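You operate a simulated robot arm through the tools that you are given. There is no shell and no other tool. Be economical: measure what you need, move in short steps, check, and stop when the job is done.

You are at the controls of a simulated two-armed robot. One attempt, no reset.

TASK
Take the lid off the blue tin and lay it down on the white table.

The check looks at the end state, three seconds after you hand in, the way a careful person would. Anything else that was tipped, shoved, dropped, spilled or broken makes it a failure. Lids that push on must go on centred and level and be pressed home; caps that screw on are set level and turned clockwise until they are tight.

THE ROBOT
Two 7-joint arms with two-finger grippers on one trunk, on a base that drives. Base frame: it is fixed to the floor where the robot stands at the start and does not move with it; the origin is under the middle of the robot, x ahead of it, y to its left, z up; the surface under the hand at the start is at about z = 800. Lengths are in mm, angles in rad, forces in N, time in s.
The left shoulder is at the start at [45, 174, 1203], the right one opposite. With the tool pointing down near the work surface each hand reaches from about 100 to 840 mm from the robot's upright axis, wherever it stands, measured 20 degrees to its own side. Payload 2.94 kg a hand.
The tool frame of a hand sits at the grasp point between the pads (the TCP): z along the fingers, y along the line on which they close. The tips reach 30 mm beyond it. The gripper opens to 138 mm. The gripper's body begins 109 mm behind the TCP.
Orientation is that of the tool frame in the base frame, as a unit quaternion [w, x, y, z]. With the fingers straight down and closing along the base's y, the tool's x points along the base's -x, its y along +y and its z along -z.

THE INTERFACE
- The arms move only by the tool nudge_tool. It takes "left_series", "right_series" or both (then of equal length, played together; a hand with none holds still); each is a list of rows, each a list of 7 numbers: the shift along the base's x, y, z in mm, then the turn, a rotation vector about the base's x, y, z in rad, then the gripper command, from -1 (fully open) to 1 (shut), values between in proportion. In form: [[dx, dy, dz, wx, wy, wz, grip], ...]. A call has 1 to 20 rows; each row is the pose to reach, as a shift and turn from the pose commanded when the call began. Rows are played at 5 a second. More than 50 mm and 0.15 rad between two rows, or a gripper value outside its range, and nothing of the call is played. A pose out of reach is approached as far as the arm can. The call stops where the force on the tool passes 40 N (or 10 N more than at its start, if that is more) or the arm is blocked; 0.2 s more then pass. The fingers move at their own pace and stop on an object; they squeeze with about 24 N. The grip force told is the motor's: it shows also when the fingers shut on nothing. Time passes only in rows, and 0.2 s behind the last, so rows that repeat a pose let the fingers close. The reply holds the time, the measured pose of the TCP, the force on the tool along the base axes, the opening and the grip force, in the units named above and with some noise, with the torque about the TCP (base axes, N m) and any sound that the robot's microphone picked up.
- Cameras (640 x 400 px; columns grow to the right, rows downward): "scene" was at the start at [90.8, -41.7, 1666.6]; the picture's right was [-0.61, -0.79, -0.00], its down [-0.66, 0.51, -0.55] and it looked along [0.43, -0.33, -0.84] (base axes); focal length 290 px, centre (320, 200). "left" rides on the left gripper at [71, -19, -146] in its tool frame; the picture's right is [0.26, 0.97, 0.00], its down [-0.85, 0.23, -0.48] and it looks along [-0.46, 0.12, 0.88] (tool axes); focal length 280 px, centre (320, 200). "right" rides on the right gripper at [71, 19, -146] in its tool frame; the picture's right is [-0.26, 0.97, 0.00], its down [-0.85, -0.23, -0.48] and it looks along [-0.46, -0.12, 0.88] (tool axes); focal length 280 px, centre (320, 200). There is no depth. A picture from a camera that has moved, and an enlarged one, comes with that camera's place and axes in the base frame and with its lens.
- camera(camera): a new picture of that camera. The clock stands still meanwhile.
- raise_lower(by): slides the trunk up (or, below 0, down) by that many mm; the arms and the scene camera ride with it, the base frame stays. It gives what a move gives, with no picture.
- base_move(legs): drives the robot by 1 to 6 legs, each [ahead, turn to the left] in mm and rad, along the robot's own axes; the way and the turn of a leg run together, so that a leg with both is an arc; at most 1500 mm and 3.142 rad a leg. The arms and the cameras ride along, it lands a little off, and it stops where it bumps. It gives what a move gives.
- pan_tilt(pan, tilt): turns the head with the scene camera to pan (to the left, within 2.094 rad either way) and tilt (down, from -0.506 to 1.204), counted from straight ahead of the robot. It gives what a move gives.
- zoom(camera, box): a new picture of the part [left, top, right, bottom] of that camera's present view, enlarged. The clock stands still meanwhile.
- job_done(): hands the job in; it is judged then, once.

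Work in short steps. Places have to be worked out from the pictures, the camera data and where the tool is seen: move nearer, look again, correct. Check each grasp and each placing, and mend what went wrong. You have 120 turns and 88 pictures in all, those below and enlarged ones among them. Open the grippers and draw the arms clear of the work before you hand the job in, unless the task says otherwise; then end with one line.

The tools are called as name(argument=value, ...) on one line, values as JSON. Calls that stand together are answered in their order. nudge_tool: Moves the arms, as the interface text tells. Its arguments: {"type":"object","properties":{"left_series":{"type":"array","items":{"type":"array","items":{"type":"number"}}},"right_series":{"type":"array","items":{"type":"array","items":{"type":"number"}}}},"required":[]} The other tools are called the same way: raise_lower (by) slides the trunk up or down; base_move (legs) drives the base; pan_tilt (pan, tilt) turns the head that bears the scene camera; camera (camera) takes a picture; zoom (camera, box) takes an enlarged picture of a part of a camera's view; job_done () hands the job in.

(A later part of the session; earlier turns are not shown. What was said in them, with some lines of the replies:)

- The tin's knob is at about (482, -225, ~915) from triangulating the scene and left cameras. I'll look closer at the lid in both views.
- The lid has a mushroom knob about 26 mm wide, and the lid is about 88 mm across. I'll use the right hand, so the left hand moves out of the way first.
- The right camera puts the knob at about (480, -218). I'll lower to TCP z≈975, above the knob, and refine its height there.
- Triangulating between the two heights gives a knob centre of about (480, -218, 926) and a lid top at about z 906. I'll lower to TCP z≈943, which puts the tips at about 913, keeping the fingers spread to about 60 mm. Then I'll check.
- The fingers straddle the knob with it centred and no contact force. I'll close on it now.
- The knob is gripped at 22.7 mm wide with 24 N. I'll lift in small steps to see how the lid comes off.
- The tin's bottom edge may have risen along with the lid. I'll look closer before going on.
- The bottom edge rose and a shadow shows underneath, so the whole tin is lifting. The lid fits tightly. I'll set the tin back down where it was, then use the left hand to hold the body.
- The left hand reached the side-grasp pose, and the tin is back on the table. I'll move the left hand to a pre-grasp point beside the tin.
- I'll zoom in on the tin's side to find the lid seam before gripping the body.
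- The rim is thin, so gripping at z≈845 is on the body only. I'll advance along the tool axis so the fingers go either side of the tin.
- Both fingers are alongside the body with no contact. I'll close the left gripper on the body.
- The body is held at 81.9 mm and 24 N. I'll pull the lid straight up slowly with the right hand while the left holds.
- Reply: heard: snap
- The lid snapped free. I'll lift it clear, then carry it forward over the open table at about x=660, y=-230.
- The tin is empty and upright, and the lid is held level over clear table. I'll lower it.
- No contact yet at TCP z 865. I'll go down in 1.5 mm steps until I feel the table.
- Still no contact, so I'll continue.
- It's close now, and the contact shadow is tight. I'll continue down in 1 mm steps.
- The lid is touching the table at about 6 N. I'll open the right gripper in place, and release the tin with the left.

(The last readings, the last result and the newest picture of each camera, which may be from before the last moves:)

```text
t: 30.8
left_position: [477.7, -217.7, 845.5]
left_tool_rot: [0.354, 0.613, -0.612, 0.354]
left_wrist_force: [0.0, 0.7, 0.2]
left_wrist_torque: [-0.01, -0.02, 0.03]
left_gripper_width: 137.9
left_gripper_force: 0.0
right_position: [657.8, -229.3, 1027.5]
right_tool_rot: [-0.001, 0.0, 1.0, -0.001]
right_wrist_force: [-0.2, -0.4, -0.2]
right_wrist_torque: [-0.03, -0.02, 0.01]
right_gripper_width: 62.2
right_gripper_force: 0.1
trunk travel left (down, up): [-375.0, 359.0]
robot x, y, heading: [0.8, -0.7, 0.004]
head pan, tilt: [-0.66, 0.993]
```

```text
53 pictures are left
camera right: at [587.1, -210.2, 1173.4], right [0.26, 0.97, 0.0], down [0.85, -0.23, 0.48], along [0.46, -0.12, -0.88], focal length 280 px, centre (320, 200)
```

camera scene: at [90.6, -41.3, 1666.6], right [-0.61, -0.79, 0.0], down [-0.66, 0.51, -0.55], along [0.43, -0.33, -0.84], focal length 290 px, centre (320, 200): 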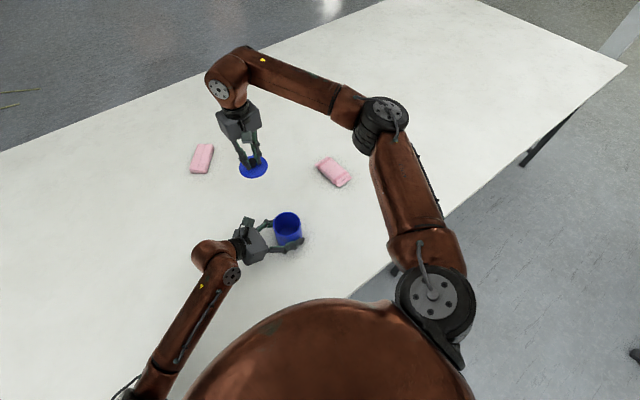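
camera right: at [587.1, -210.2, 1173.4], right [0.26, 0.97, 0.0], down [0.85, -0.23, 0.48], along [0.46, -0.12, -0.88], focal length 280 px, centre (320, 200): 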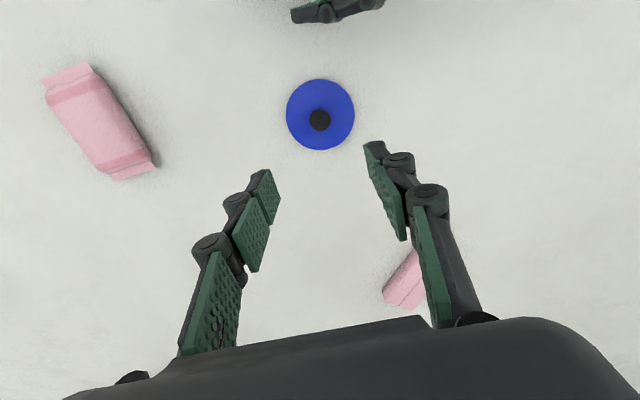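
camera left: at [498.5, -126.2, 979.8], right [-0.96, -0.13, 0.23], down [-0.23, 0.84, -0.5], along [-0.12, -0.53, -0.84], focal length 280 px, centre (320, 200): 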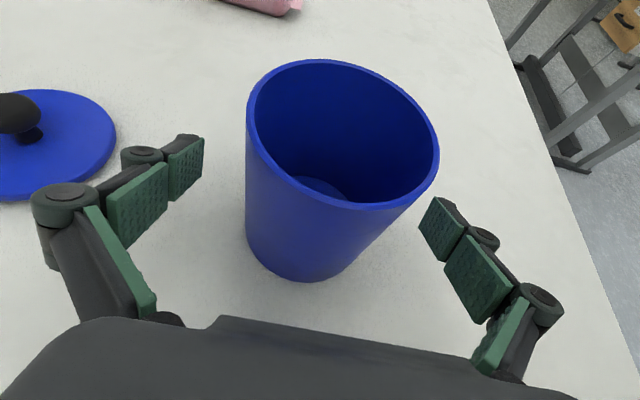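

The lid lies flat and the tin is upright. I'll back the left hand out along its axis and open the right gripper fully up high.

nudge_tool(left_series=[[0, 20, 12, 0, 0, 0, -1], [0, 40, 23, 0, 0, 0, -1], [0, 65, 38, 0, 0, 0, -1], [0, 95, 55, 0, 0, 0, -1], [0, 130, 75, 0, 0, 0, -1], [0, 165, 100, 0, 0, 0, -1], [0, 200, 130, 0, 0, 0, -1], [0, 235, 160, 0, 0, 0, -1]], right_series=[[0, 0, 10, 0, 0, 0, -0.2], [0, 0, 20, 0, 0, 0, -0.5], [0, -10, 40, 0, 0, 0, -0.8], [-20, -35, 60, 0, 0, 0, -1], [-50, -65, 80, 0, 0, 0, -1], [-80, -95, 90, 0, 0, 0, -1], [-110, -120, 100, 0, 0, 0, -1], [-130, -140, 100, 0, 0, 0, -1]])

camera(camera="scene")

zoom(camera="left", box=[0, 0, 440, 200])

```text
t: 32.6
left_position: [478.0, 16.3, 1005.0]
left_tool_rot: [-0.354, -0.612, 0.613, -0.354]
left_wrist_force: [-0.6, -0.3, 0.5]
left_wrist_torque: [0.03, 0.01, -0.01]
left_gripper_width: 138.2
left_gripper_force: 0.0
right_position: [527.6, -370.5, 1125.6]
right_tool_rot: [0.0, -0.001, 1.0, 0.0]
right_wrist_force: [-0.1, -0.5, -1.2]
right_wrist_torque: [-0.01, 0.01, 0.0]
right_gripper_width: 137.8
right_gripper_force: 0.1
trunk travel left (down, up): [-375.0, 359.0]
robot x, y, heading: [4.3, 0.6, 0.007]
head pan, tilt: [-0.66, 0.993]
```

```text
52 pictures are left
camera scene: at [89.7, -41.2, 1666.7], right [-0.61, -0.79, 0.0], down [-0.66, 0.51, -0.55], along [0.43, -0.33, -0.84], focal length 290 px, centre (320, 200)
```

scene: 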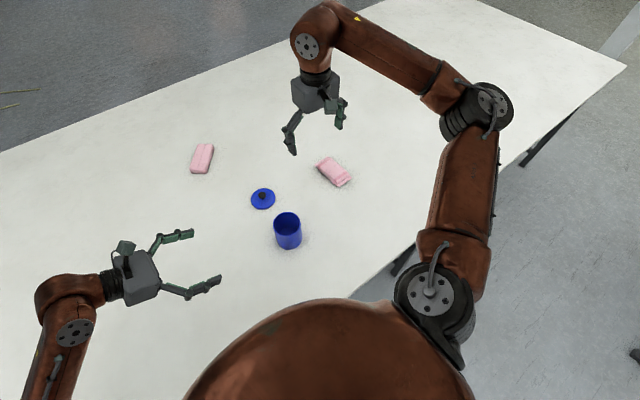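

```text
1.45 times, centred on (220, 100) of left
camera zoom: at [497.3, 106.7, 1138.3], right [-0.97, -0.13, 0.23], down [-0.23, 0.84, -0.5], along [-0.12, -0.53, -0.84], focal length 408 px, centre (466, 346)
```

zoom: 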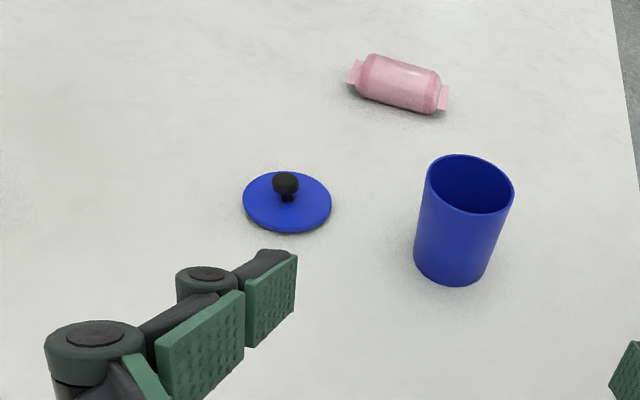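

The lid lies flat on the table, the tin stands upright where it was, the pink packs haven't moved, and both hands are clear. I'm handing in.

job_done()

```text
The job is handed in.
```

The lid is off the blue tin and lying flat on the white table. The tin is upright where it stood, and nothing else was disturbed.
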